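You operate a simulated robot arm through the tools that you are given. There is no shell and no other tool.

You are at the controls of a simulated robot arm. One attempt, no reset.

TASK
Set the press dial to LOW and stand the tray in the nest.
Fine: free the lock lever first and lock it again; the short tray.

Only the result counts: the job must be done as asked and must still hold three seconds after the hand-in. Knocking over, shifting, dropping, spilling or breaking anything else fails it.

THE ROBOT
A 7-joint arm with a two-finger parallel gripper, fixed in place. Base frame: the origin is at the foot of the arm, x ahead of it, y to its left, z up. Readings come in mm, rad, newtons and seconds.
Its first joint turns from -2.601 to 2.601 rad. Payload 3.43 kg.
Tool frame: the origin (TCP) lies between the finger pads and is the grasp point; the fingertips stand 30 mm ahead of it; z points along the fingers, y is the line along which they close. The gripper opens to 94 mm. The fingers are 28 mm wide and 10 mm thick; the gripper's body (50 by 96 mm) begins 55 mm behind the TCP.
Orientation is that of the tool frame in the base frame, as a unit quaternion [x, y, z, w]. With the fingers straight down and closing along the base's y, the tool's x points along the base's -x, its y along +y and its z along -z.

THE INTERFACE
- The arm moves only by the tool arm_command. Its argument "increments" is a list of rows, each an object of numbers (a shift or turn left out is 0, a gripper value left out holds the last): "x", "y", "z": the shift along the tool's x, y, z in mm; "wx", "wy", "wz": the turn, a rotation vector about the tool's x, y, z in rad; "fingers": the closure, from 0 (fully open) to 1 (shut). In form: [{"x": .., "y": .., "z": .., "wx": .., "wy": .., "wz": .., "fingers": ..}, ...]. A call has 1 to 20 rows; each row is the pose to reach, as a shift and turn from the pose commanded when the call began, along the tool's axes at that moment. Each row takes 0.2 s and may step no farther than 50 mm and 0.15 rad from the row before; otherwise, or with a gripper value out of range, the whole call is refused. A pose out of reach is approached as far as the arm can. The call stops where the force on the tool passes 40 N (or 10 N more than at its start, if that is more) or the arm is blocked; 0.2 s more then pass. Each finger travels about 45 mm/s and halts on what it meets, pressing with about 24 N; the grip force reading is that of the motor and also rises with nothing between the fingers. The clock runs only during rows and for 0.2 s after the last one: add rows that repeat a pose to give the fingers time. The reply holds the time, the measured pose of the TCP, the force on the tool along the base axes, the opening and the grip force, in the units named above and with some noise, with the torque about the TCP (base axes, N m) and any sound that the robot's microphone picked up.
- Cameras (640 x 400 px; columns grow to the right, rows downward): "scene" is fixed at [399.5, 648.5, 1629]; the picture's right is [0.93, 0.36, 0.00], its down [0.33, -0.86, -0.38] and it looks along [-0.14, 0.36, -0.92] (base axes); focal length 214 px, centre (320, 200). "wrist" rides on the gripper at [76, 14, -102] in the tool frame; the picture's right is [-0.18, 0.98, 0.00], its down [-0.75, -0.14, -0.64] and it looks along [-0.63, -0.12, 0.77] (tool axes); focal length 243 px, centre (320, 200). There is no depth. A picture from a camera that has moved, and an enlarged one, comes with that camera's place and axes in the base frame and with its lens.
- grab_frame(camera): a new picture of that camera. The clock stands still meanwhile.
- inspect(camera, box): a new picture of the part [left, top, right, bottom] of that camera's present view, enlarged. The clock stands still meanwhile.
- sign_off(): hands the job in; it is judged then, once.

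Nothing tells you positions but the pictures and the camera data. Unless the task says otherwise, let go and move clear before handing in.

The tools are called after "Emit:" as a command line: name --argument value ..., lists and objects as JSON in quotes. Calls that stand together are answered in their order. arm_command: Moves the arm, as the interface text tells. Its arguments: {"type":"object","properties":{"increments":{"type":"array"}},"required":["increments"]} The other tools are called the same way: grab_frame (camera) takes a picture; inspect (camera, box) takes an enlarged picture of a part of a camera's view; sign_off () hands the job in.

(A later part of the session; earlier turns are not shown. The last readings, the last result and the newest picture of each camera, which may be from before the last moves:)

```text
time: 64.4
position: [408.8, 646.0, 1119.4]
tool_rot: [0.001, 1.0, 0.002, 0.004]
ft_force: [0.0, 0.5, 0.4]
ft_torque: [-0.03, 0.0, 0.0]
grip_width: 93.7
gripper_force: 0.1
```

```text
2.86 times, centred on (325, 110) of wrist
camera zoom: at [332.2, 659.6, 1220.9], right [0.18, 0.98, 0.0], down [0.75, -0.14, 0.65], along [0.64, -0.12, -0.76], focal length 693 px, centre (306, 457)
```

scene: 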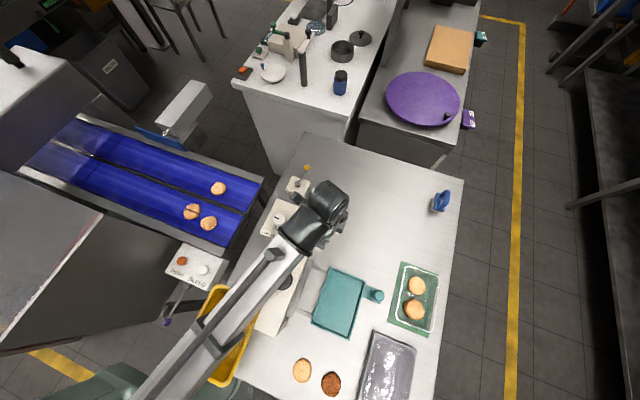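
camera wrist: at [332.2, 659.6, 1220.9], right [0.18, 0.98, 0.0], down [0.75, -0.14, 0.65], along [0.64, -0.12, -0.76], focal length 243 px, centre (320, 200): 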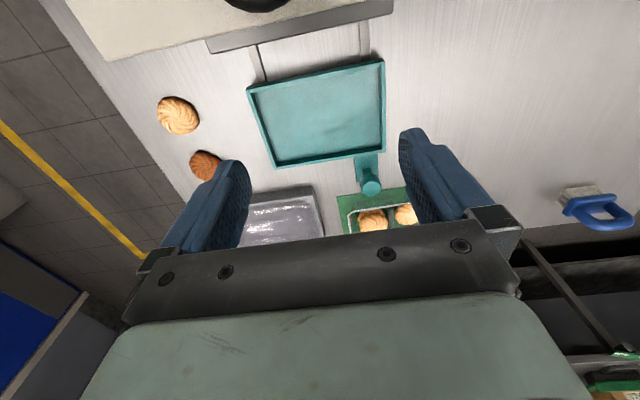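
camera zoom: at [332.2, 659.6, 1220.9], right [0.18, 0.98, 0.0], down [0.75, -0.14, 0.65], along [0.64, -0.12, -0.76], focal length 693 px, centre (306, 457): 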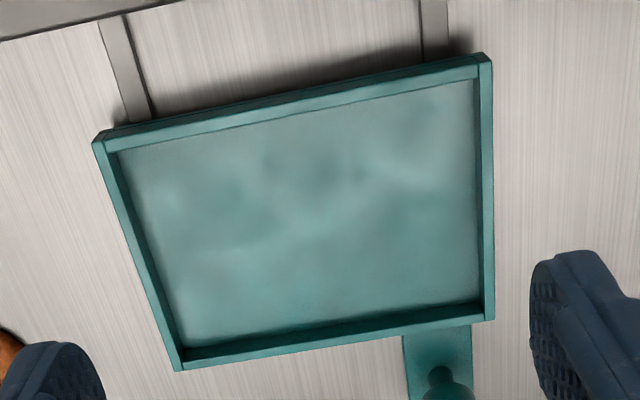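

One row was too long a step, so I'll use smaller steps and combine them with the 90° wrist turn I need for pinching the tray's long wall.

Emit:
arm_command --increments '[{"x": -40, "y": -16}, {"x": -80, "y": -32}, {"x": -118, "y": -48, "z": 15}, {"x": -155, "y": -64, "z": 35}, {"x": -190, "y": -80, "z": 55}, {"x": -225, "y": -92, "z": 70}]'

Emit:
grab_frame --camera "wrist"

Emit:
inspect --camera "wrist" --box '[200, 30, 320, 130]'

Emit:
inspect --camera "wrist" --box '[240, 40, 420, 180]'

```text
time: 65.8
position: [635.8, 551.4, 1049.2]
tool_rot: [0.0, 1.0, 0.001, 0.002]
ft_force: [-0.5, -0.4, 0.8]
ft_torque: [0.03, -0.01, 0.01]
grip_width: 94.2
gripper_force: 0.1
```

```text
taken
camera wrist: at [559.1, 566.5, 1149.5], right [0.18, 0.98, 0.0], down [0.75, -0.14, 0.65], along [0.64, -0.12, -0.76], focal length 243 px, centre (320, 200)
```

wrist: 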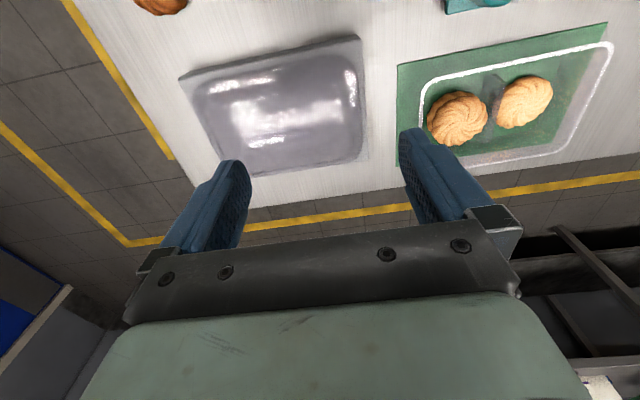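

```text
4.00 times, centred on (260, 80) of wrist
camera zoom: at [559.1, 566.5, 1149.5], right [0.18, 0.98, 0.0], down [0.75, -0.14, 0.65], along [0.64, -0.12, -0.76], focal length 970 px, centre (560, 680)
```

zoom: 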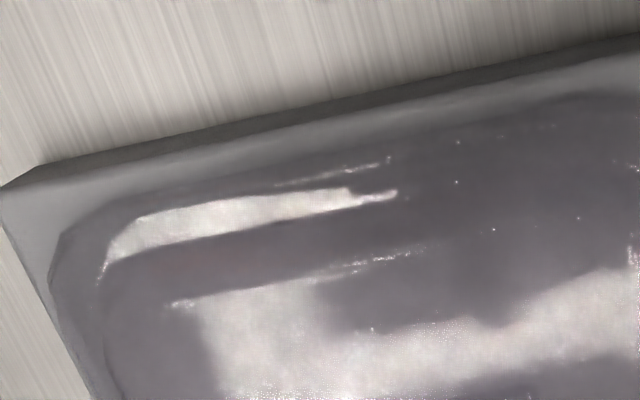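

```text
2.86 times, centred on (330, 110) of wrist
camera zoom: at [559.1, 566.5, 1149.5], right [0.18, 0.98, 0.0], down [0.75, -0.14, 0.65], along [0.64, -0.12, -0.76], focal length 693 px, centre (291, 457)
```

zoom: 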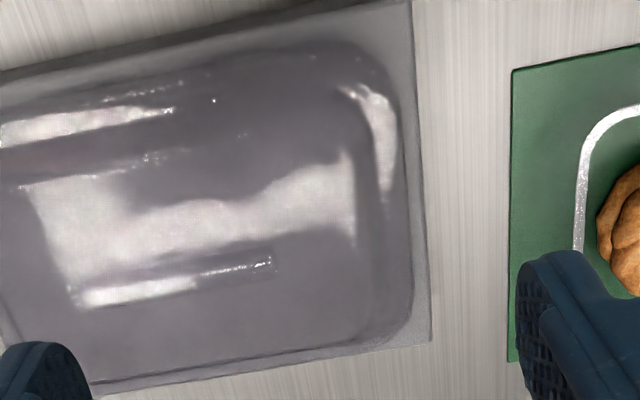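

I want to be certain what's on the grey block, so I'll take a low side-on look before touching it.

Emit:
arm_command --increments '[{"x": 20, "y": -5, "wy": -0.14}, {"x": 40, "y": -10, "wy": -0.28}, {"x": 60, "y": -15, "z": 10, "wy": -0.42}, {"x": 80, "y": -20, "z": 30, "wy": -0.56}, {"x": 96, "y": -26, "z": 60, "wy": -0.7}, {"x": 96, "y": -26, "z": 99, "wy": -0.7}]'

Emit:
grab_frame --camera "wrist"

Emit:
inspect --camera "wrist" --box '[180, 60, 420, 200]'

```text
time: 67.2
position: [539.4, 526.1, 948.1]
tool_rot: [0.001, 0.938, 0.001, 0.348]
ft_force: [-0.1, 0.3, 0.4]
ft_torque: [-0.02, -0.01, 0.01]
grip_width: 93.8
gripper_force: 0.0
```

```text
taken
camera wrist: at [414.5, 540.2, 975.9], right [0.14, 0.98, 0.12], down [0.15, -0.14, 0.98], along [0.98, -0.12, -0.17], focal length 243 px, centre (320, 200)
```

wrist: 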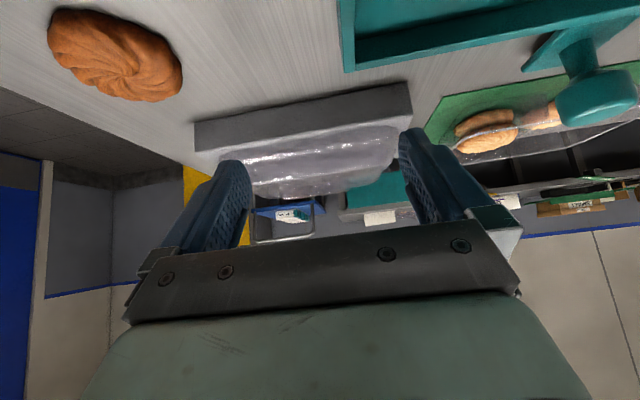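

```text
2.67 times, centred on (300, 130) of wrist
camera zoom: at [414.5, 540.2, 975.9], right [0.14, 0.98, 0.12], down [0.15, -0.14, 0.98], along [0.98, -0.12, -0.17], focal length 647 px, centre (373, 387)
```

zoom: 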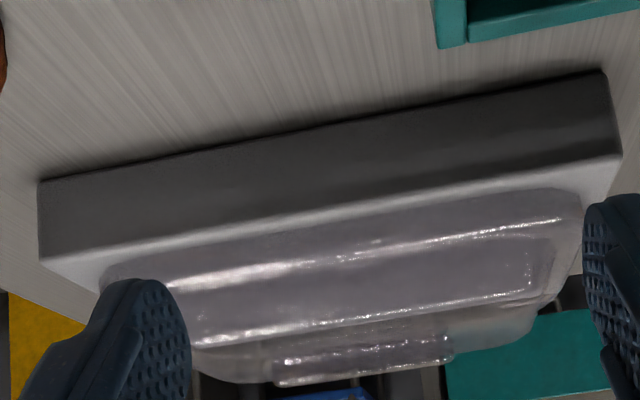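

Seen from the side, the plastic on the grey block is widest at its base and has a raised ridge on top, so it looks more like a cover or an upturned piece than an upright tray. I need closer views of both candidates.

Emit:
inspect --camera "wrist" --box '[240, 110, 400, 210]'

Emit:
inspect --camera "wrist" --box '[420, 50, 640, 190]'

Emit:
inspect --camera "scene" --box '[350, 320, 430, 400]'

Emit:
inspect --camera "scene" --box '[380, 250, 450, 345]'

```text
4.00 times, centred on (320, 160) of wrist
camera zoom: at [414.5, 540.2, 975.9], right [0.14, 0.98, 0.12], down [0.15, -0.14, 0.98], along [0.98, -0.12, -0.17], focal length 970 px, centre (320, 360)
```

zoom: 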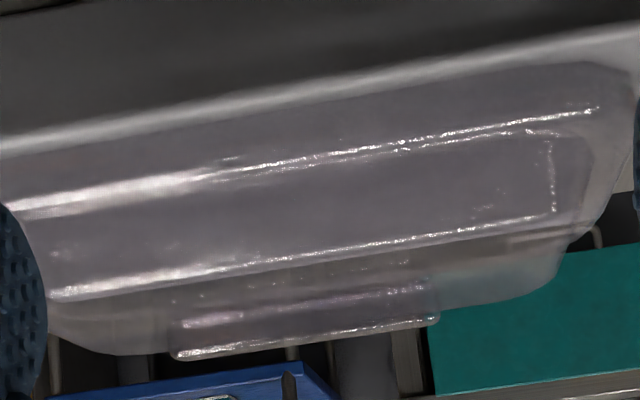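

```text
2.86 times, centred on (530, 120) of wrist
camera zoom: at [414.5, 540.2, 975.9], right [0.14, 0.98, 0.12], down [0.15, -0.14, 0.98], along [0.98, -0.12, -0.17], focal length 693 px, centre (-280, 429)
```

zoom: 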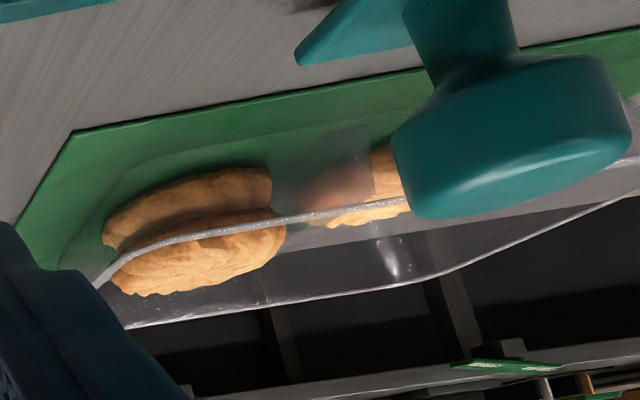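

```text
5.00 times, centred on (390, 360) of scene
camera zoom: at [399.5, 648.5, 1629.0], right [0.93, 0.36, 0.0], down [0.33, -0.86, -0.38], along [-0.14, 0.36, -0.92], focal length 1072 px, centre (-30, -600)
```

zoom: 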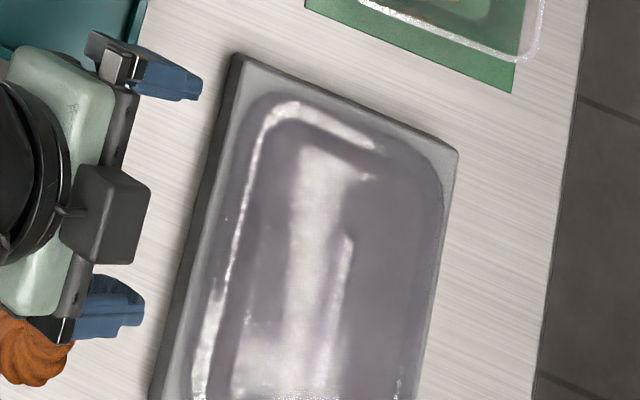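

```text
4.21 times, centred on (415, 298) of scene
camera zoom: at [399.5, 648.5, 1629.0], right [0.93, 0.36, 0.0], down [0.33, -0.86, -0.38], along [-0.14, 0.36, -0.92], focal length 903 px, centre (-80, -210)
```

zoom: 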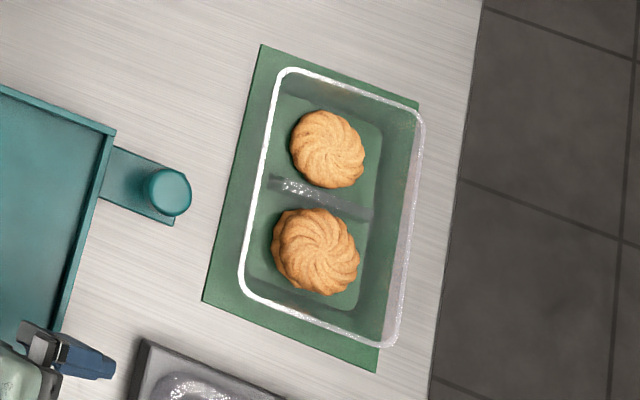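

That settles it: the plastic on the grey block is a stepped cover with a grip ridge, widest at its base. The only open tray is the one with cookies on the green mat (rim z≈898, about 39 mm tall, flared walls), so that is the tray to stand in the nest. I'll pinch its near long wall with a tilted grip and turn the tray half round so my hand stays clear of the press; first I'll test that posture empty-handed.

Emit:
arm_command --increments '[{"x": -20, "y": 10, "z": -15, "wy": 0.14}, {"x": -40, "y": 25, "z": -30, "wy": 0.28}, {"x": -58, "y": 42, "z": -45, "wy": 0.42}, {"x": -74, "y": 58, "z": -60, "wy": 0.56}, {"x": -88, "y": 74, "z": -72, "wy": 0.7}]'

Emit:
arm_command --increments '[{"wz": -0.14}, {"wz": -0.28}, {"wz": -0.42}, {"wz": -0.56}, {"wz": -0.7}, {"wz": -0.84}, {"wz": -0.98}, {"wz": -1.12}, {"wz": -1.26}, {"wz": -1.4}, {"wz": -1.5}, {"wz": -1.571}]'

```text
time: 68.4
position: [560.6, 601.3, 1061.4]
tool_rot: [-0.001, 1.0, 0.001, 0.002]
ft_force: [0.1, 0.2, -0.7]
ft_torque: [0.02, -0.04, -0.01]
grip_width: 93.9
gripper_force: 0.0
```

```text
time: 71.0
position: [558.9, 599.5, 1061.0]
tool_rot: [0.708, -0.706, 0.001, -0.003]
ft_force: [0.0, 0.8, 0.3]
ft_torque: [0.0, 0.03, 0.03]
grip_width: 94.5
gripper_force: 0.0
```

Emit:
arm_command --increments '[{"x": -5, "y": 11, "z": 10, "wx": -0.1}, {"x": -10, "y": 22, "z": 25, "wx": -0.2}, {"x": -14.5, "y": 33, "z": 40, "wx": -0.3}, {"x": -14.5, "y": 33, "z": 61, "wx": -0.3}]'

Emit:
grab_frame --camera "wrist"

Emit:
grab_frame --camera "scene"

```text
time: 72.0
position: [525.9, 614.2, 1000.1]
tool_rot: [-0.699, 0.699, 0.105, -0.103]
ft_force: [-0.2, 0.4, 0.1]
ft_torque: [0.0, 0.01, -0.02]
grip_width: 94.2
gripper_force: 0.0
```

```text
taken
camera wrist: at [541.0, 538.0, 1101.6], right [-0.94, 0.18, 0.29], down [0.32, 0.75, 0.57], along [-0.11, 0.63, -0.77], focal length 243 px, centre (320, 200)
```

wrist: 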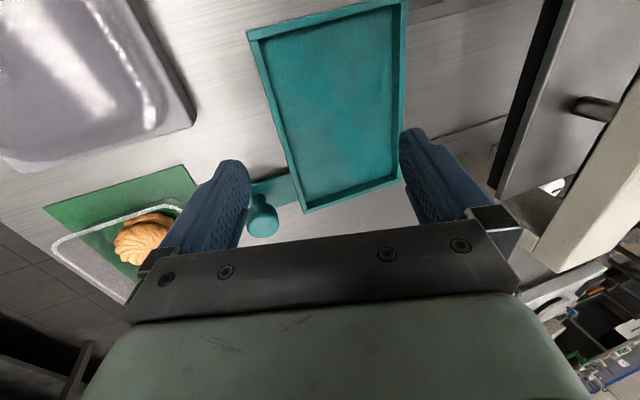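

```text
taken
```

scene: 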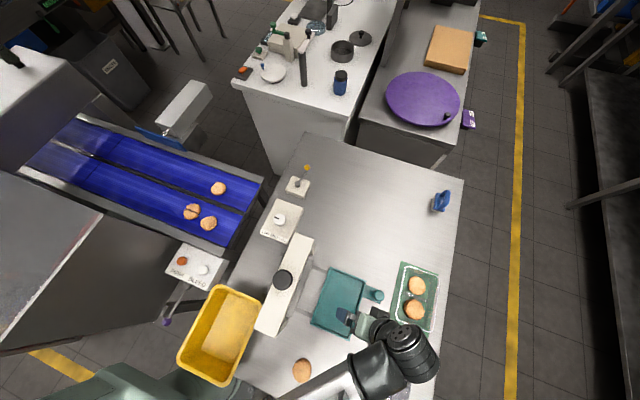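

The place posture is reachable. While I'm here, I'll use this view to refine the nest measurements.

Emit:
inspect --camera "wrist" --box '[240, 0, 420, 110]'

Emit:
inspect --camera "wrist" --box '[260, 120, 420, 220]'

Emit:
inspect --camera "wrist" --box '[30, 160, 210, 310]'

```text
3.56 times, centred on (330, 55) of wrist
camera zoom: at [541.0, 538.0, 1101.6], right [-0.94, 0.18, 0.29], down [0.32, 0.75, 0.57], along [-0.11, 0.63, -0.77], focal length 863 px, centre (284, 716)
```

zoom: 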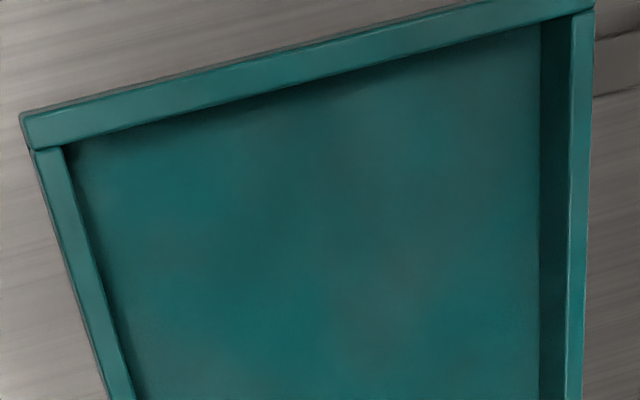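

```text
4.00 times, centred on (340, 170) of wrist
camera zoom: at [541.0, 538.0, 1101.6], right [-0.94, 0.18, 0.29], down [0.32, 0.75, 0.57], along [-0.11, 0.63, -0.77], focal length 970 px, centre (240, 320)
```

zoom: 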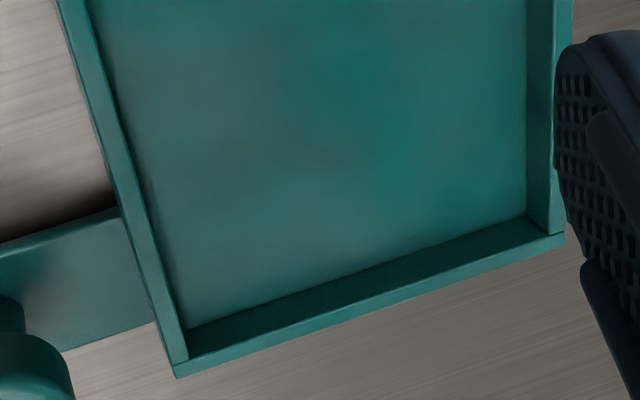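

```text
2.67 times, centred on (120, 235) of wrist
camera zoom: at [541.0, 538.0, 1101.6], right [-0.94, 0.18, 0.29], down [0.32, 0.75, 0.57], along [-0.11, 0.63, -0.77], focal length 647 px, centre (853, 107)
```

zoom: 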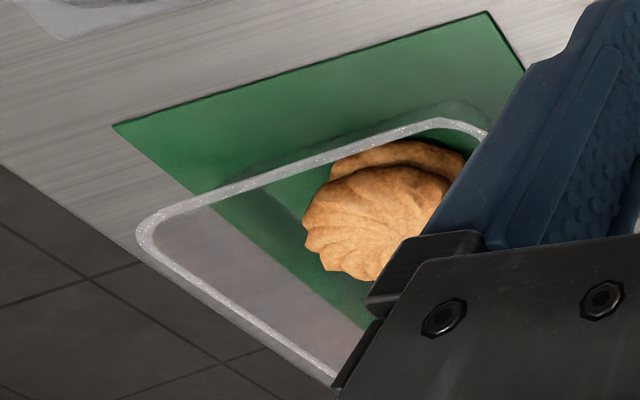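

I can refine the nest to a centre near (470, 636), with inner size about 113 × 163 and wall tops at roughly 894–899. Now I'll rotate the hand half a turn and move to a hover beside the cookie tray's near long wall, with the fingers partly closed.

Emit:
arm_command --increments '[{"x": -7, "y": -4, "z": 0, "wy": -0.0423, "wz": 0.1366, "fingers": 0.68}, {"x": -14, "y": -9, "z": 0, "wy": -0.0845, "wz": 0.2732}, {"x": -21, "y": -13, "z": 0, "wy": -0.1268, "wz": 0.4098}, {"x": -28, "y": -18, "z": 0, "wy": -0.169, "wz": 0.5464}, {"x": -35, "y": -22, "z": 0, "wy": -0.2113, "wz": 0.683}, {"x": -42, "y": -27, "z": 0, "wy": -0.2535, "wz": 0.8196}, {"x": -49, "y": -31, "z": 0, "wy": -0.2958, "wz": 0.9562}, {"x": -56, "y": -36, "z": 0, "wy": -0.338, "wz": 1.0928}, {"x": -63, "y": -40, "z": 0, "wy": -0.3803, "wz": 1.2294}, {"x": -70, "y": -45, "z": 0, "wy": -0.4225, "wz": 1.366}, {"x": -74, "y": -48, "z": 1, "wy": -0.4642, "wz": 1.5008}]'

```text
time: 74.4
position: [572.5, 688.4, 986.0]
tool_rot: [0.001, 0.989, 0.15, 0.003]
ft_force: [-0.3, 0.5, -0.1]
ft_torque: [0.04, 0.01, 0.0]
grip_width: 30.2
gripper_force: 0.0
```

Emit:
arm_command --increments '[{"x": -4, "y": 6, "z": 0, "wy": -0.0423, "wz": 0.1366}, {"x": -8, "y": 12, "z": 0, "wy": -0.0845, "wz": 0.2732}, {"x": -12, "y": 18, "z": 0, "wy": -0.1268, "wz": 0.4098}, {"x": -16, "y": 24, "z": 0, "wy": -0.169, "wz": 0.5464}, {"x": -20, "y": 30, "z": 5, "wy": -0.2113, "wz": 0.683}, {"x": -24, "y": 36, "z": 10, "wy": -0.2535, "wz": 0.8196}, {"x": -28, "y": 42, "z": 15, "wy": -0.2958, "wz": 0.9562}, {"x": -32, "y": 48, "z": 20, "wy": -0.338, "wz": 1.0928}, {"x": -36, "y": 54, "z": 25, "wy": -0.3803, "wz": 1.2294}, {"x": -40, "y": 60, "z": 30, "wy": -0.4225, "wz": 1.366}, {"x": -44.5, "y": 65.6, "z": 37, "wy": -0.4642, "wz": 1.5008}, {"x": -44.5, "y": 65.6, "z": 37, "wy": -0.4642, "wz": 1.5008}]'

Emit:
grab_frame --camera "wrist"

Emit:
inspect --camera "wrist" --box '[200, 60, 440, 240]'

```text
time: 77.0
position: [616.2, 762.4, 969.3]
tool_rot: [0.699, 0.698, 0.109, 0.108]
ft_force: [0.1, -0.8, 0.3]
ft_torque: [-0.03, 0.03, -0.01]
grip_width: 30.2
gripper_force: 0.1
```

```text
taken
camera wrist: at [599.8, 838.4, 1071.7], right [0.94, -0.19, 0.3], down [-0.33, -0.75, 0.57], along [0.12, -0.63, -0.77], focal length 243 px, centre (320, 200)
```

wrist: 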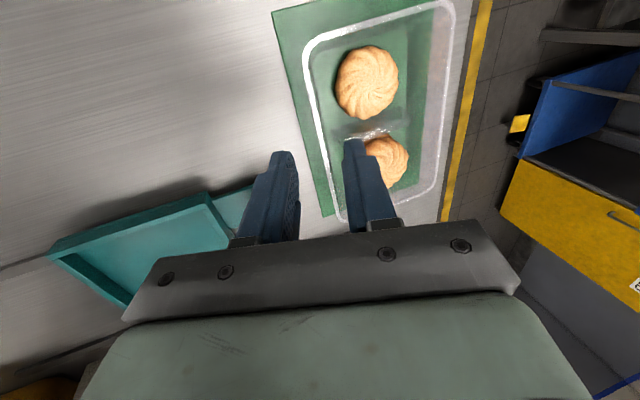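

```text
2.22 times, centred on (320, 150) of wrist
camera zoom: at [599.8, 838.4, 1071.7], right [0.94, -0.19, 0.3], down [-0.33, -0.75, 0.57], along [0.12, -0.63, -0.77], focal length 539 px, centre (320, 311)
```

zoom: 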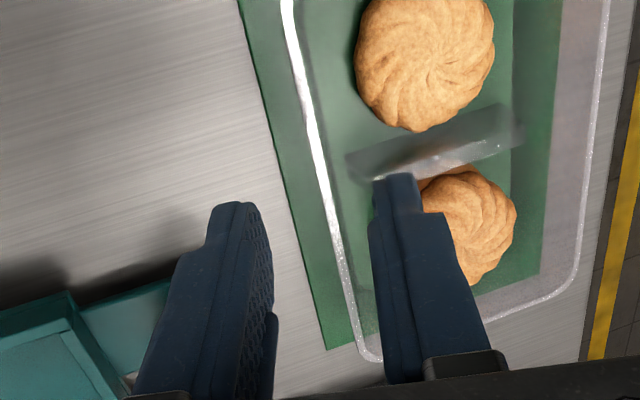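

The near wall's rim is at about x 641 at this y, and the divider and cookie are clear of where the inner finger will go. I'll descend partway along the wall's slope and check alignment.

Emit:
arm_command --increments '[{"y": 2.5, "z": 0}, {"y": 2.5, "z": 15}, {"y": 2.5, "z": 30}, {"y": 2.5, "z": 30}]'

Emit:
inspect --camera "wrist" --box '[220, 80, 420, 230]'

```text
time: 78.0
position: [628.0, 761.1, 943.3]
tool_rot: [0.699, 0.699, 0.108, 0.107]
ft_force: [0.1, 1.0, 0.6]
ft_torque: [-0.01, -0.01, 0.01]
grip_width: 30.3
gripper_force: 0.1
```

```text
2.67 times, centred on (320, 155) of wrist
camera zoom: at [611.0, 837.9, 1044.0], right [0.94, -0.19, 0.3], down [-0.33, -0.75, 0.57], along [0.12, -0.63, -0.77], focal length 647 px, centre (320, 320)
```

zoom: 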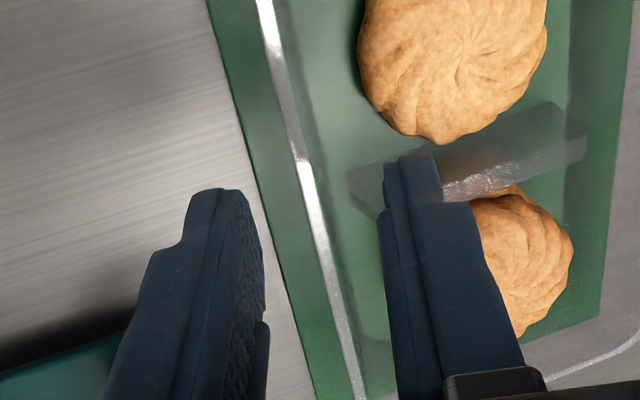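

The rim runs midway between the fingers. I'll descend the rest of the way and then close on the wall.

Emit:
arm_command --increments '[{"y": -1, "z": 10}, {"y": -1, "z": 20}, {"y": -1, "z": 31}, {"y": -1, "z": 31}]'

Emit:
inspect --camera "wrist" --box '[220, 80, 420, 230]'

```text
time: 79.0
position: [636.5, 762.5, 910.7]
tool_rot: [0.699, 0.698, 0.109, 0.108]
ft_force: [-0.3, -0.1, -1.3]
ft_torque: [0.01, 0.03, 0.01]
grip_width: 30.1
gripper_force: 0.1
```

```text
2.67 times, centred on (320, 155) of wrist
camera zoom: at [619.7, 838.1, 1013.1], right [0.94, -0.19, 0.3], down [-0.33, -0.75, 0.57], along [0.12, -0.63, -0.77], focal length 647 px, centre (320, 320)
```

zoom: 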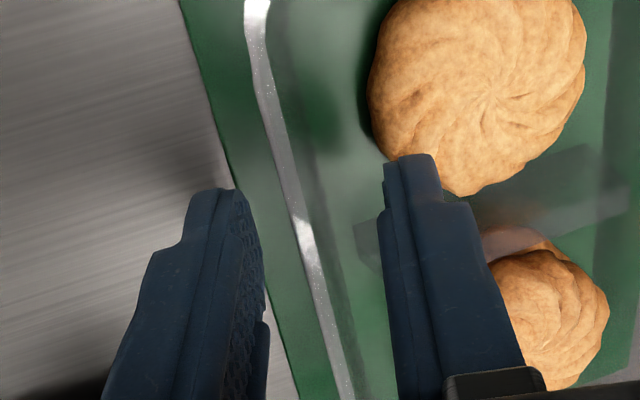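

The fingers straddle the wall, about 16 mm deep with no contact. Closing now.

Emit:
arm_command --increments '[{"fingers": 0.78}, {"fingers": 0.86}, {"fingers": 0.93}, {"fingers": 1}, {"fingers": 1}, {"fingers": 1}]'

Emit:
grab_frame --camera "wrist"

Emit:
inspect --camera "wrist" --box '[220, 80, 420, 230]'

Emit:
inspect --camera "scene" --box '[360, 230, 460, 345]'

```text
time: 80.4
position: [636.2, 761.3, 910.5]
tool_rot: [0.699, 0.698, 0.109, 0.108]
ft_force: [0.0, 1.2, -0.1]
ft_torque: [-0.04, 0.01, -0.01]
grip_width: 1.7
gripper_force: 23.3
```

```text
taken
camera wrist: at [619.7, 838.0, 1013.3], right [0.94, -0.19, 0.3], down [-0.33, -0.75, 0.57], along [0.12, -0.63, -0.77], focal length 243 px, centre (320, 200)
```

wrist: 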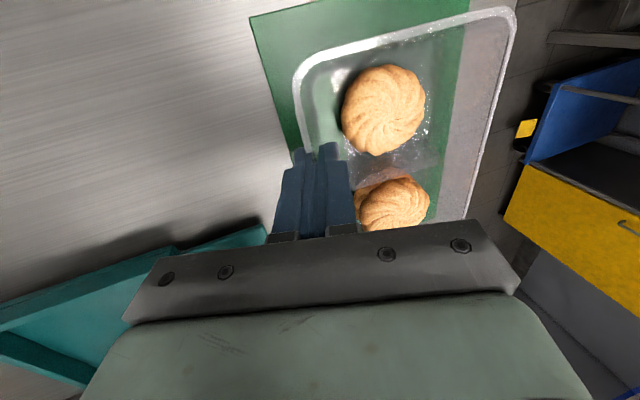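

```text
2.67 times, centred on (320, 155) of wrist
camera zoom: at [619.7, 838.0, 1013.3], right [0.94, -0.19, 0.3], down [-0.33, -0.75, 0.57], along [0.12, -0.63, -0.77], focal length 647 px, centre (320, 320)
```

zoom: 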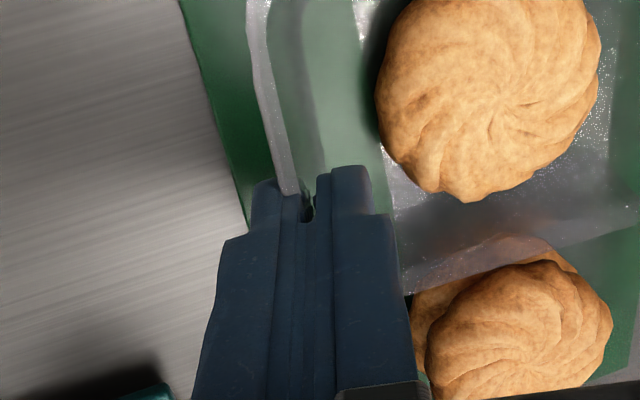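

```text
3.48 times, centred on (410, 288) of scene
camera zoom: at [399.5, 648.5, 1629.0], right [0.93, 0.36, 0.0], down [0.33, -0.86, -0.38], along [-0.14, 0.36, -0.92], focal length 746 px, centre (7, -104)
```

zoom: 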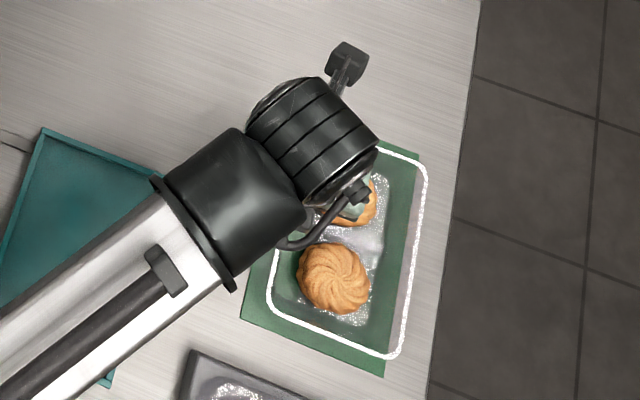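

I have the wall with a 1.7 mm grip width. I'll lift gently by 15 mm and check that the tray stays level.

Emit:
arm_command --increments '[{"y": 0.9, "z": -2.9, "fingers": 1}, {"y": 1.8, "z": -5.7, "fingers": 1}, {"y": 3, "z": -9.6, "fingers": 1}, {"y": 4.4, "z": -14.3, "fingers": 1}]'

Emit:
grab_frame --camera "wrist"

Emit:
inspect --camera "scene" --box '[360, 230, 460, 345]'

```text
time: 81.4
position: [637.2, 762.8, 927.9]
tool_rot: [0.699, 0.699, 0.108, 0.108]
ft_force: [0.0, -1.0, 0.1]
ft_torque: [0.05, 0.05, 0.0]
grip_width: 0.0
gripper_force: 23.9
```

```text
taken
camera wrist: at [620.0, 838.5, 1029.1], right [0.94, -0.19, 0.3], down [-0.33, -0.75, 0.57], along [0.12, -0.63, -0.77], focal length 243 px, centre (320, 200)
```

wrist: 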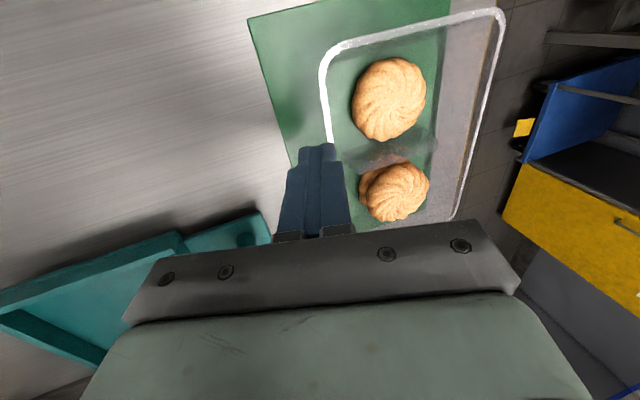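

```text
3.48 times, centred on (410, 288) of scene
camera zoom: at [399.5, 648.5, 1629.0], right [0.93, 0.36, 0.0], down [0.33, -0.86, -0.38], along [-0.14, 0.36, -0.92], focal length 746 px, centre (7, -104)
```

zoom: 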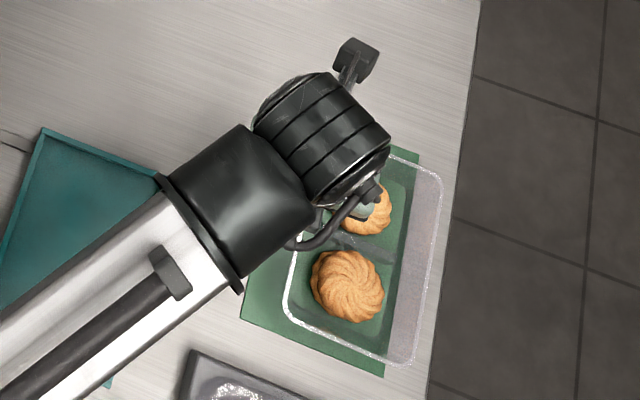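

The grip width fell to zero: the tray slipped out after a few millimetres and slid about 12 mm toward +x, still upright with its cookies in. I'll raise the hand clear and look carefully before trying a better grip.

Emit:
arm_command --increments '[{"y": 6, "z": -19}, {"y": 13, "z": -42}]'

Emit:
grab_frame --camera "wrist"

Emit:
inspect --camera "wrist" --box '[270, 0, 510, 240]'

Emit:
inspect --camera "scene" --box '[370, 250, 460, 345]'

```text
time: 82.0
position: [637.6, 762.4, 971.2]
tool_rot: [0.699, 0.699, 0.108, 0.107]
ft_force: [0.1, 0.2, -0.2]
ft_torque: [0.0, 0.02, -0.02]
grip_width: 0.0
gripper_force: 23.9
```

```text
taken
camera wrist: at [620.2, 838.4, 1072.8], right [0.94, -0.19, 0.3], down [-0.33, -0.75, 0.57], along [0.12, -0.63, -0.77], focal length 243 px, centre (320, 200)
```

wrist: 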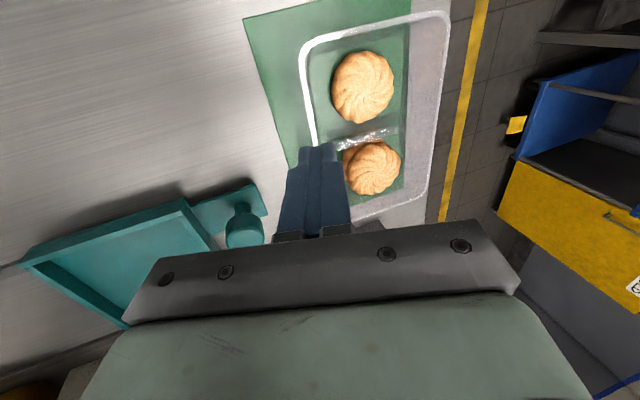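

```text
1.67 times, centred on (390, 120) of wrist
camera zoom: at [620.2, 838.4, 1072.8], right [0.94, -0.19, 0.3], down [-0.33, -0.75, 0.57], along [0.12, -0.63, -0.77], focal length 404 px, centre (203, 333)
```

zoom: 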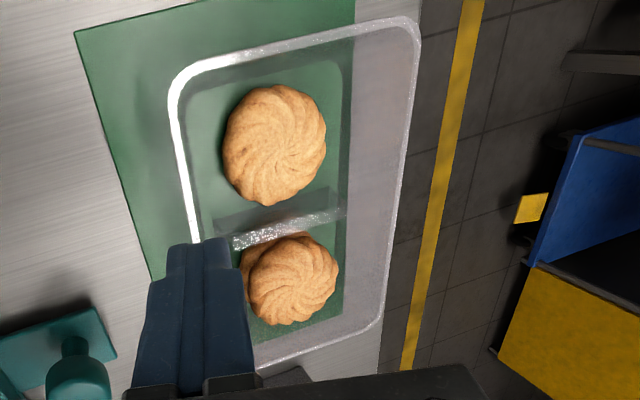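

```text
4.21 times, centred on (415, 298) of scene
camera zoom: at [399.5, 648.5, 1629.0], right [0.93, 0.36, 0.0], down [0.33, -0.86, -0.38], along [-0.14, 0.36, -0.92], focal length 903 px, centre (-80, -210)
```

zoom: 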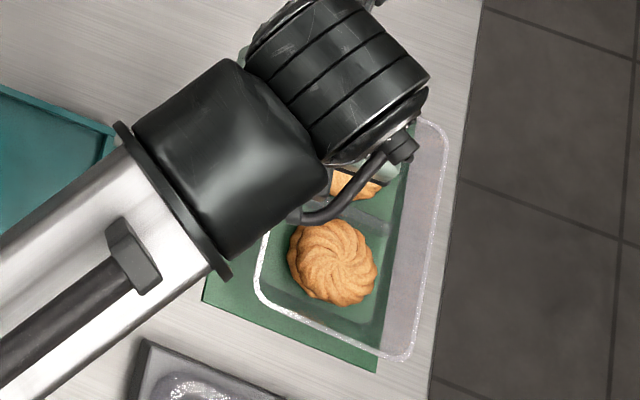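

The tray is still upright on its mat with the cookies in place, now with its near rim at about x 656. I'll retry with a tilt that matches the wall's slope better (about 22°) and a deeper bite, lifting only a few millimetres at first.

Emit:
arm_command --increments '[{"y": 0, "z": 0, "wx": -0.042, "fingers": 0.74}, {"y": 0, "z": 0, "wx": -0.084, "fingers": 0.74}, {"wx": -0.084, "fingers": 0.74}, {"wx": -0.084, "fingers": 0.74}]'

Emit:
inspect --camera "wrist" --box '[220, 60, 420, 210]'

```text
time: 83.0
position: [635.4, 762.9, 972.4]
tool_rot: [0.694, 0.694, 0.138, 0.137]
ft_force: [-0.7, -0.2, 0.0]
ft_torque: [-0.01, 0.0, 0.0]
grip_width: 24.3
gripper_force: 0.0
```

```text
2.67 times, centred on (320, 135) of wrist
camera zoom: at [610.9, 838.3, 1071.2], right [0.91, -0.19, 0.37], down [-0.38, -0.75, 0.54], along [0.18, -0.63, -0.76], focal length 647 px, centre (320, 373)
```

zoom: 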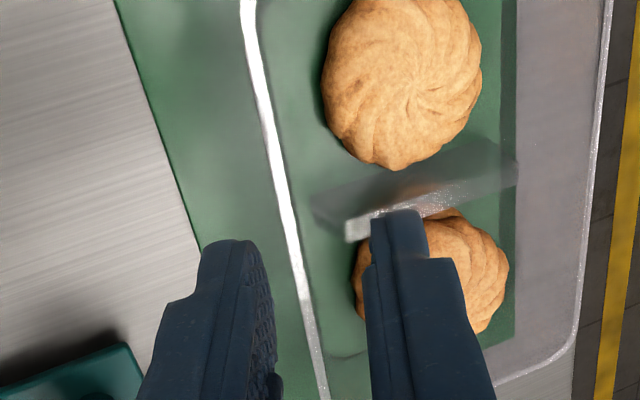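

Emit:
arm_command --increments '[{"x": -3, "y": -6}, {"x": -5.9, "y": -11.6}, {"x": -5.9, "y": -11.6, "z": 20}, {"x": -5.9, "y": -11.6, "z": 40}, {"x": -5.9, "y": -11.6, "z": 50}, {"x": -5.9, "y": -11.6, "z": 50}]'

Emit:
inspect --camera "wrist" --box '[240, 90, 400, 210]'

```text
time: 84.4
position: [645.3, 755.7, 920.1]
tool_rot: [0.693, 0.694, 0.138, 0.136]
ft_force: [-0.2, -0.5, 0.5]
ft_torque: [0.06, -0.04, 0.02]
grip_width: 24.4
gripper_force: 0.1
```

```text
3.33 times, centred on (320, 150) of wrist
camera zoom: at [620.2, 832.2, 1019.6], right [0.91, -0.19, 0.37], down [-0.38, -0.75, 0.54], along [0.18, -0.63, -0.76], focal length 809 px, centre (320, 367)
```

zoom: 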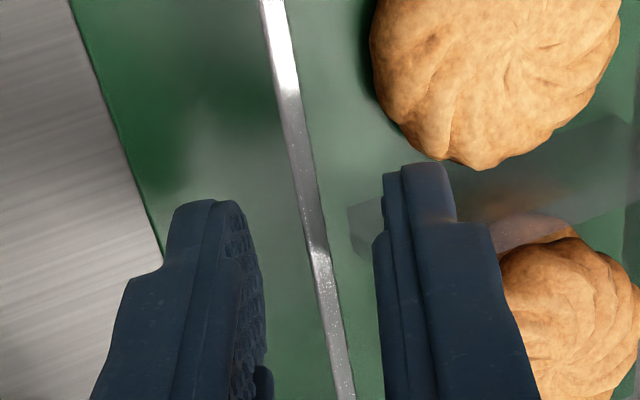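

Emit:
arm_command --increments '[{"z": 10}, {"z": 20}, {"z": 20}]'

Emit:
inspect --camera "wrist" --box '[240, 90, 400, 210]'

```text
time: 85.2
position: [651.7, 756.9, 901.4]
tool_rot: [0.694, 0.693, 0.138, 0.137]
ft_force: [0.0, -0.3, 0.2]
ft_torque: [0.0, 0.01, 0.01]
grip_width: 24.7
gripper_force: 0.1
```

```text
3.33 times, centred on (320, 150) of wrist
camera zoom: at [626.8, 832.6, 1001.8], right [0.91, -0.19, 0.37], down [-0.38, -0.75, 0.54], along [0.18, -0.63, -0.76], focal length 809 px, centre (320, 367)
```

zoom: 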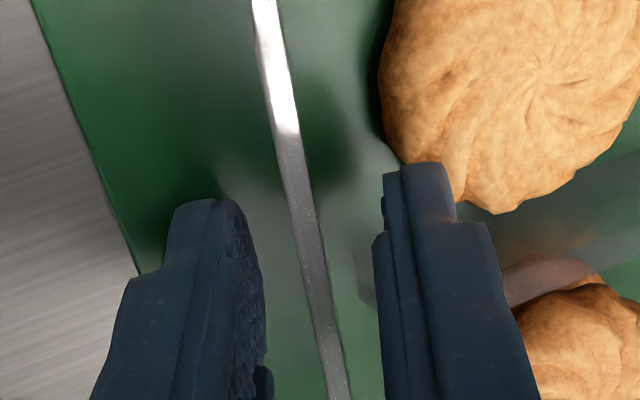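

No contact yet and the rim is centred. Closing now.

Emit:
arm_command --increments '[{"fingers": 0.82}, {"fingers": 0.9}, {"fingers": 0.96}, {"fingers": 1}, {"fingers": 1}, {"fingers": 1}]'

Emit:
inspect --camera "wrist" --box '[240, 90, 400, 210]'

Emit:
grab_frame --camera "wrist"

```text
time: 86.6
position: [652.2, 757.4, 902.9]
tool_rot: [0.694, 0.694, 0.138, 0.137]
ft_force: [0.6, 0.3, -0.6]
ft_torque: [-0.01, 0.03, -0.01]
grip_width: 1.8
gripper_force: 24.4
```

```text
3.33 times, centred on (320, 150) of wrist
camera zoom: at [626.8, 832.6, 1001.7], right [0.91, -0.19, 0.37], down [-0.38, -0.75, 0.54], along [0.18, -0.63, -0.76], focal length 809 px, centre (320, 367)
```

zoom: 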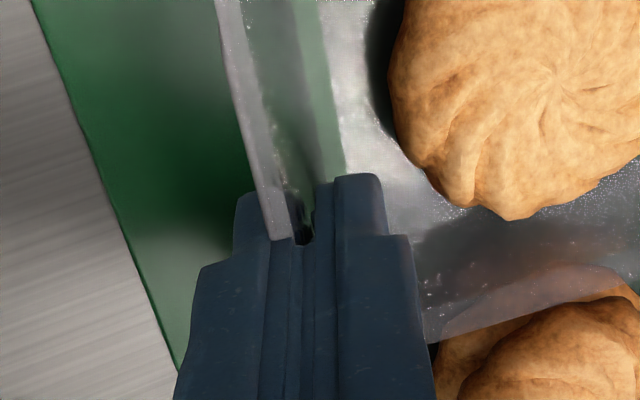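

```text
taken
camera wrist: at [626.8, 832.6, 1001.7], right [0.91, -0.19, 0.37], down [-0.38, -0.75, 0.54], along [0.18, -0.63, -0.76], focal length 243 px, centre (320, 200)
```

wrist: 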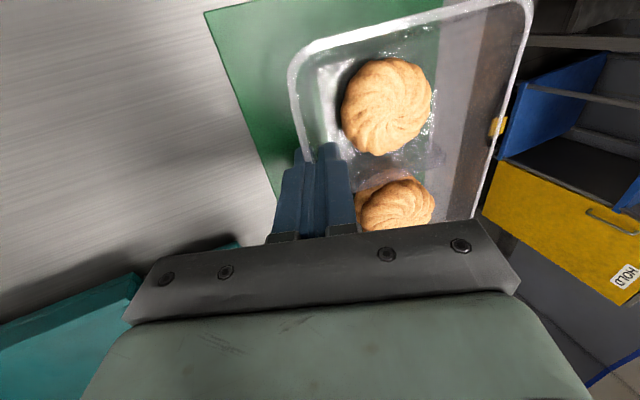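

The tray tilted with its far side up as the wall conformed to the pads, so the wall's true slope is only about 13°. I'll lift 4 mm as a test to read the weight and see whether the grip holds.

Emit:
arm_command --increments '[{"y": 0.4, "z": -0.9, "fingers": 1}, {"y": 0.8, "z": -1.9, "fingers": 1}, {"y": 1.2, "z": -2.8, "fingers": 1}, {"y": 1.5, "z": -3.7, "fingers": 1}, {"y": 1.5, "z": -3.7, "fingers": 1}]'

Emit:
inspect --camera "wrist" --box '[240, 90, 400, 210]'

Emit:
grab_frame --camera "wrist"

```text
time: 87.8
position: [652.8, 757.1, 906.8]
tool_rot: [0.694, 0.693, 0.138, 0.137]
ft_force: [0.2, 0.0, -1.0]
ft_torque: [0.05, 0.03, 0.03]
grip_width: 2.1
gripper_force: 24.0
```

```text
3.33 times, centred on (320, 150) of wrist
camera zoom: at [626.7, 833.0, 1006.2], right [0.91, -0.19, 0.37], down [-0.38, -0.75, 0.54], along [0.18, -0.63, -0.76], focal length 809 px, centre (320, 367)
```

zoom: 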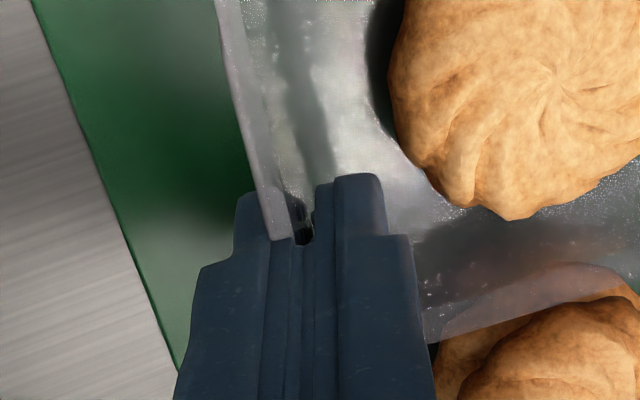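

```text
taken
camera wrist: at [626.7, 833.0, 1006.2], right [0.91, -0.19, 0.37], down [-0.38, -0.75, 0.54], along [0.18, -0.63, -0.76], focal length 243 px, centre (320, 200)
```

wrist: 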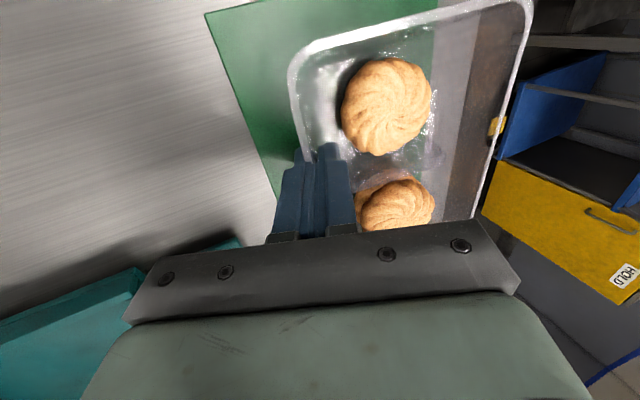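

The tray is held firmly this time, moving rigidly with the fingers at only about 1 N. I'll lift higher slowly and then level it.

Emit:
arm_command --increments '[{"y": 1.5, "z": -3.7, "fingers": 1}, {"y": 3.4, "z": -8.3, "fingers": 1}, {"y": 5.7, "z": -13.9, "fingers": 1}, {"y": 8, "z": -19.4, "fingers": 1}, {"y": 10.3, "z": -25, "fingers": 1}, {"y": 12.6, "z": -30.5, "fingers": 1}]'

Emit:
grab_frame --camera "wrist"

Emit:
grab_frame --camera "scene"

```text
time: 89.2
position: [652.0, 758.2, 938.9]
tool_rot: [0.694, 0.693, 0.138, 0.136]
ft_force: [-0.4, -0.6, -0.6]
ft_torque: [0.01, 0.02, -0.01]
grip_width: 1.8
gripper_force: 24.0
```

```text
taken
camera wrist: at [626.3, 833.2, 1038.9], right [0.91, -0.19, 0.37], down [-0.38, -0.75, 0.54], along [0.18, -0.63, -0.76], focal length 243 px, centre (320, 200)
```

wrist: 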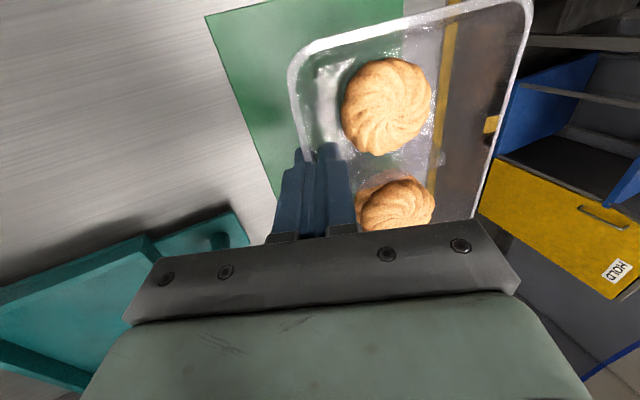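

```text
taken
```

scene: 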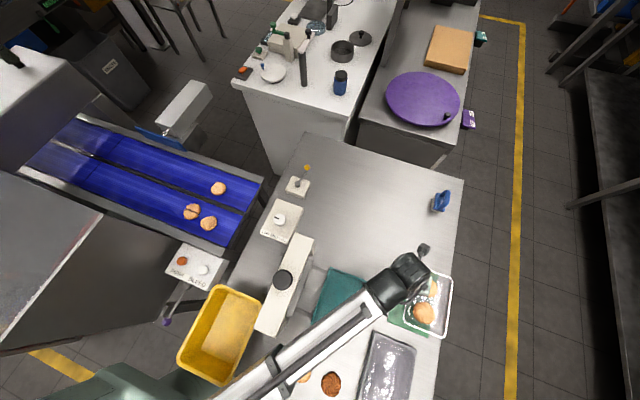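

The tray is clear of the mat and tilted about 10°, far side up. I'll lift a bit more, then slowly rotate to level it.

Emit:
arm_command --increments '[{"y": 2.5, "z": -6.2, "fingers": 1}, {"y": 5.1, "z": -12.4, "fingers": 1}, {"y": 7.6, "z": -18.5, "fingers": 1}, {"y": 10.2, "z": -24.7, "fingers": 1}, {"y": 12.7, "z": -30.8, "fingers": 1}, {"y": 15.2, "z": -37, "fingers": 1}]'

Emit:
arm_command --increments '[{"wx": 0.025, "fingers": 1}, {"wx": 0.05, "fingers": 1}, {"wx": 0.075, "fingers": 1}, {"wx": 0.1, "fingers": 1}, {"wx": 0.125, "fingers": 1}, {"wx": 0.15, "fingers": 1}, {"wx": 0.17, "fingers": 1}]'

Emit:
grab_frame --camera "wrist"

Emit:
inspect --camera "scene" --box '[370, 230, 480, 345]'

```text
time: 90.6
position: [653.4, 755.8, 978.7]
tool_rot: [0.694, 0.693, 0.137, 0.136]
ft_force: [-0.2, -0.4, -1.6]
ft_torque: [0.0, 0.03, 0.04]
grip_width: 1.9
gripper_force: 24.2
```

```text
time: 92.2
position: [652.6, 757.0, 978.6]
tool_rot: [0.703, 0.703, 0.079, 0.076]
ft_force: [0.1, 1.0, 0.3]
ft_torque: [0.01, 0.01, -0.01]
grip_width: 2.0
gripper_force: 23.9
```

```text
taken
camera wrist: at [643.8, 832.8, 1082.4], right [0.96, -0.18, 0.21], down [-0.28, -0.76, 0.59], along [0.05, -0.63, -0.78], focal length 243 px, centre (320, 200)
```

wrist: 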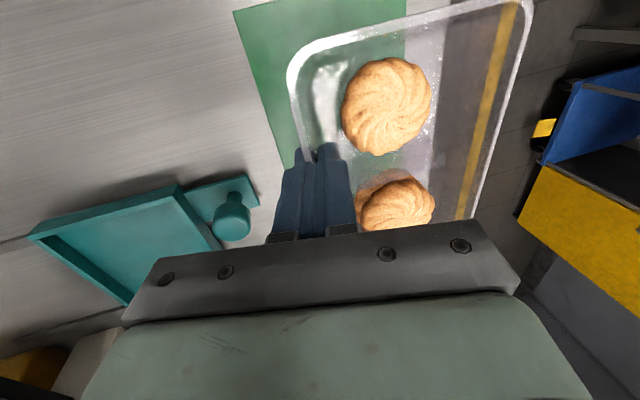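

```text
3.48 times, centred on (425, 288) of scene
camera zoom: at [399.5, 648.5, 1629.0], right [0.93, 0.36, 0.0], down [0.33, -0.86, -0.38], along [-0.14, 0.36, -0.92], focal length 746 px, centre (-45, -104)
```

zoom: 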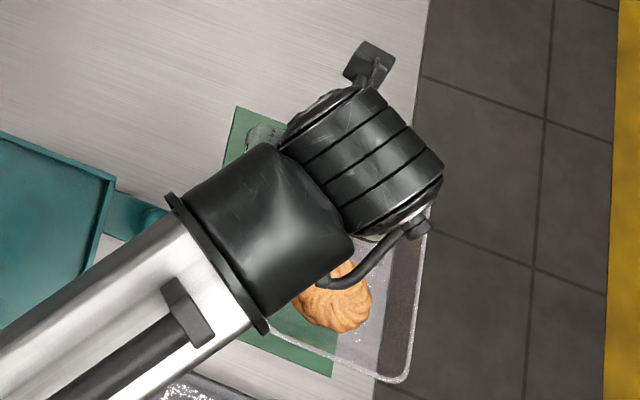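

The tray is now level to within about a degree and firmly held. I'll carry it across slowly while turning it half round, in two stages.

Emit:
arm_command --increments '[{"x": -4.5, "y": -3.9, "z": -0.9, "wy": 0.0215, "wz": -0.0958, "fingers": 1}, {"x": -9, "y": -7.7, "z": -1.7, "wy": 0.043, "wz": -0.1916}, {"x": -13.4, "y": -11.6, "z": -2.6, "wy": 0.0645, "wz": -0.2874}, {"x": -17.9, "y": -15.4, "z": -3.5, "wy": 0.086, "wz": -0.3832}, {"x": -22.4, "y": -19.3, "z": -4.3, "wy": 0.1075, "wz": -0.479}, {"x": -26.9, "y": -23.1, "z": -5.2, "wy": 0.129, "wz": -0.5748}, {"x": -31.4, "y": -27, "z": -6, "wy": 0.1505, "wz": -0.6706}, {"x": -35.8, "y": -30.8, "z": -6.9, "wy": 0.172, "wz": -0.7664}, {"x": -40.3, "y": -34.7, "z": -7.8, "wy": 0.1935, "wz": -0.8622}, {"x": -44.8, "y": -38.5, "z": -8.6, "wy": 0.215, "wz": -0.958}, {"x": -49.3, "y": -42.4, "z": -9.5, "wy": 0.2365, "wz": -1.0538}, {"x": -53.8, "y": -46.2, "z": -10.4, "wy": 0.258, "wz": -1.1496}, {"x": -58.2, "y": -50.1, "z": -11.2, "wy": 0.2795, "wz": -1.2454}, {"x": -62.7, "y": -53.9, "z": -12.1, "wy": 0.301, "wz": -1.3412}, {"x": -67.2, "y": -57.8, "z": -12.9, "wy": 0.3225, "wz": -1.437}, {"x": -71.7, "y": -61.6, "z": -13.8, "wy": 0.344, "wz": -1.533}]'

Emit:
grab_frame --camera "wrist"

Emit:
grab_frame --camera "scene"

```text
time: 95.6
position: [589.3, 684.6, 979.3]
tool_rot: [-0.001, 0.994, 0.111, -0.001]
ft_force: [-0.5, 0.4, -0.6]
ft_torque: [-0.03, 0.01, -0.01]
grip_width: 2.0
gripper_force: 23.9
```

```text
taken
camera wrist: at [513.4, 675.7, 1082.2], right [0.18, 0.96, 0.22], down [0.75, -0.28, 0.59], along [0.63, 0.06, -0.77], focal length 243 px, centre (320, 200)
```

wrist: 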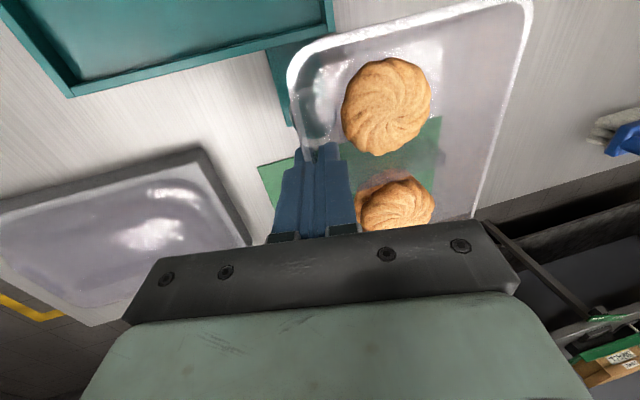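

```text
taken
```

scene: 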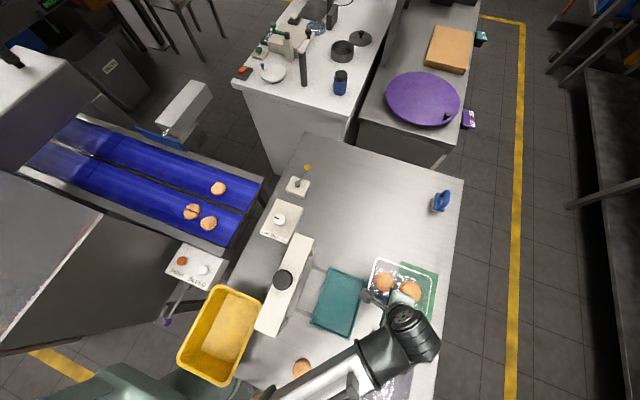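

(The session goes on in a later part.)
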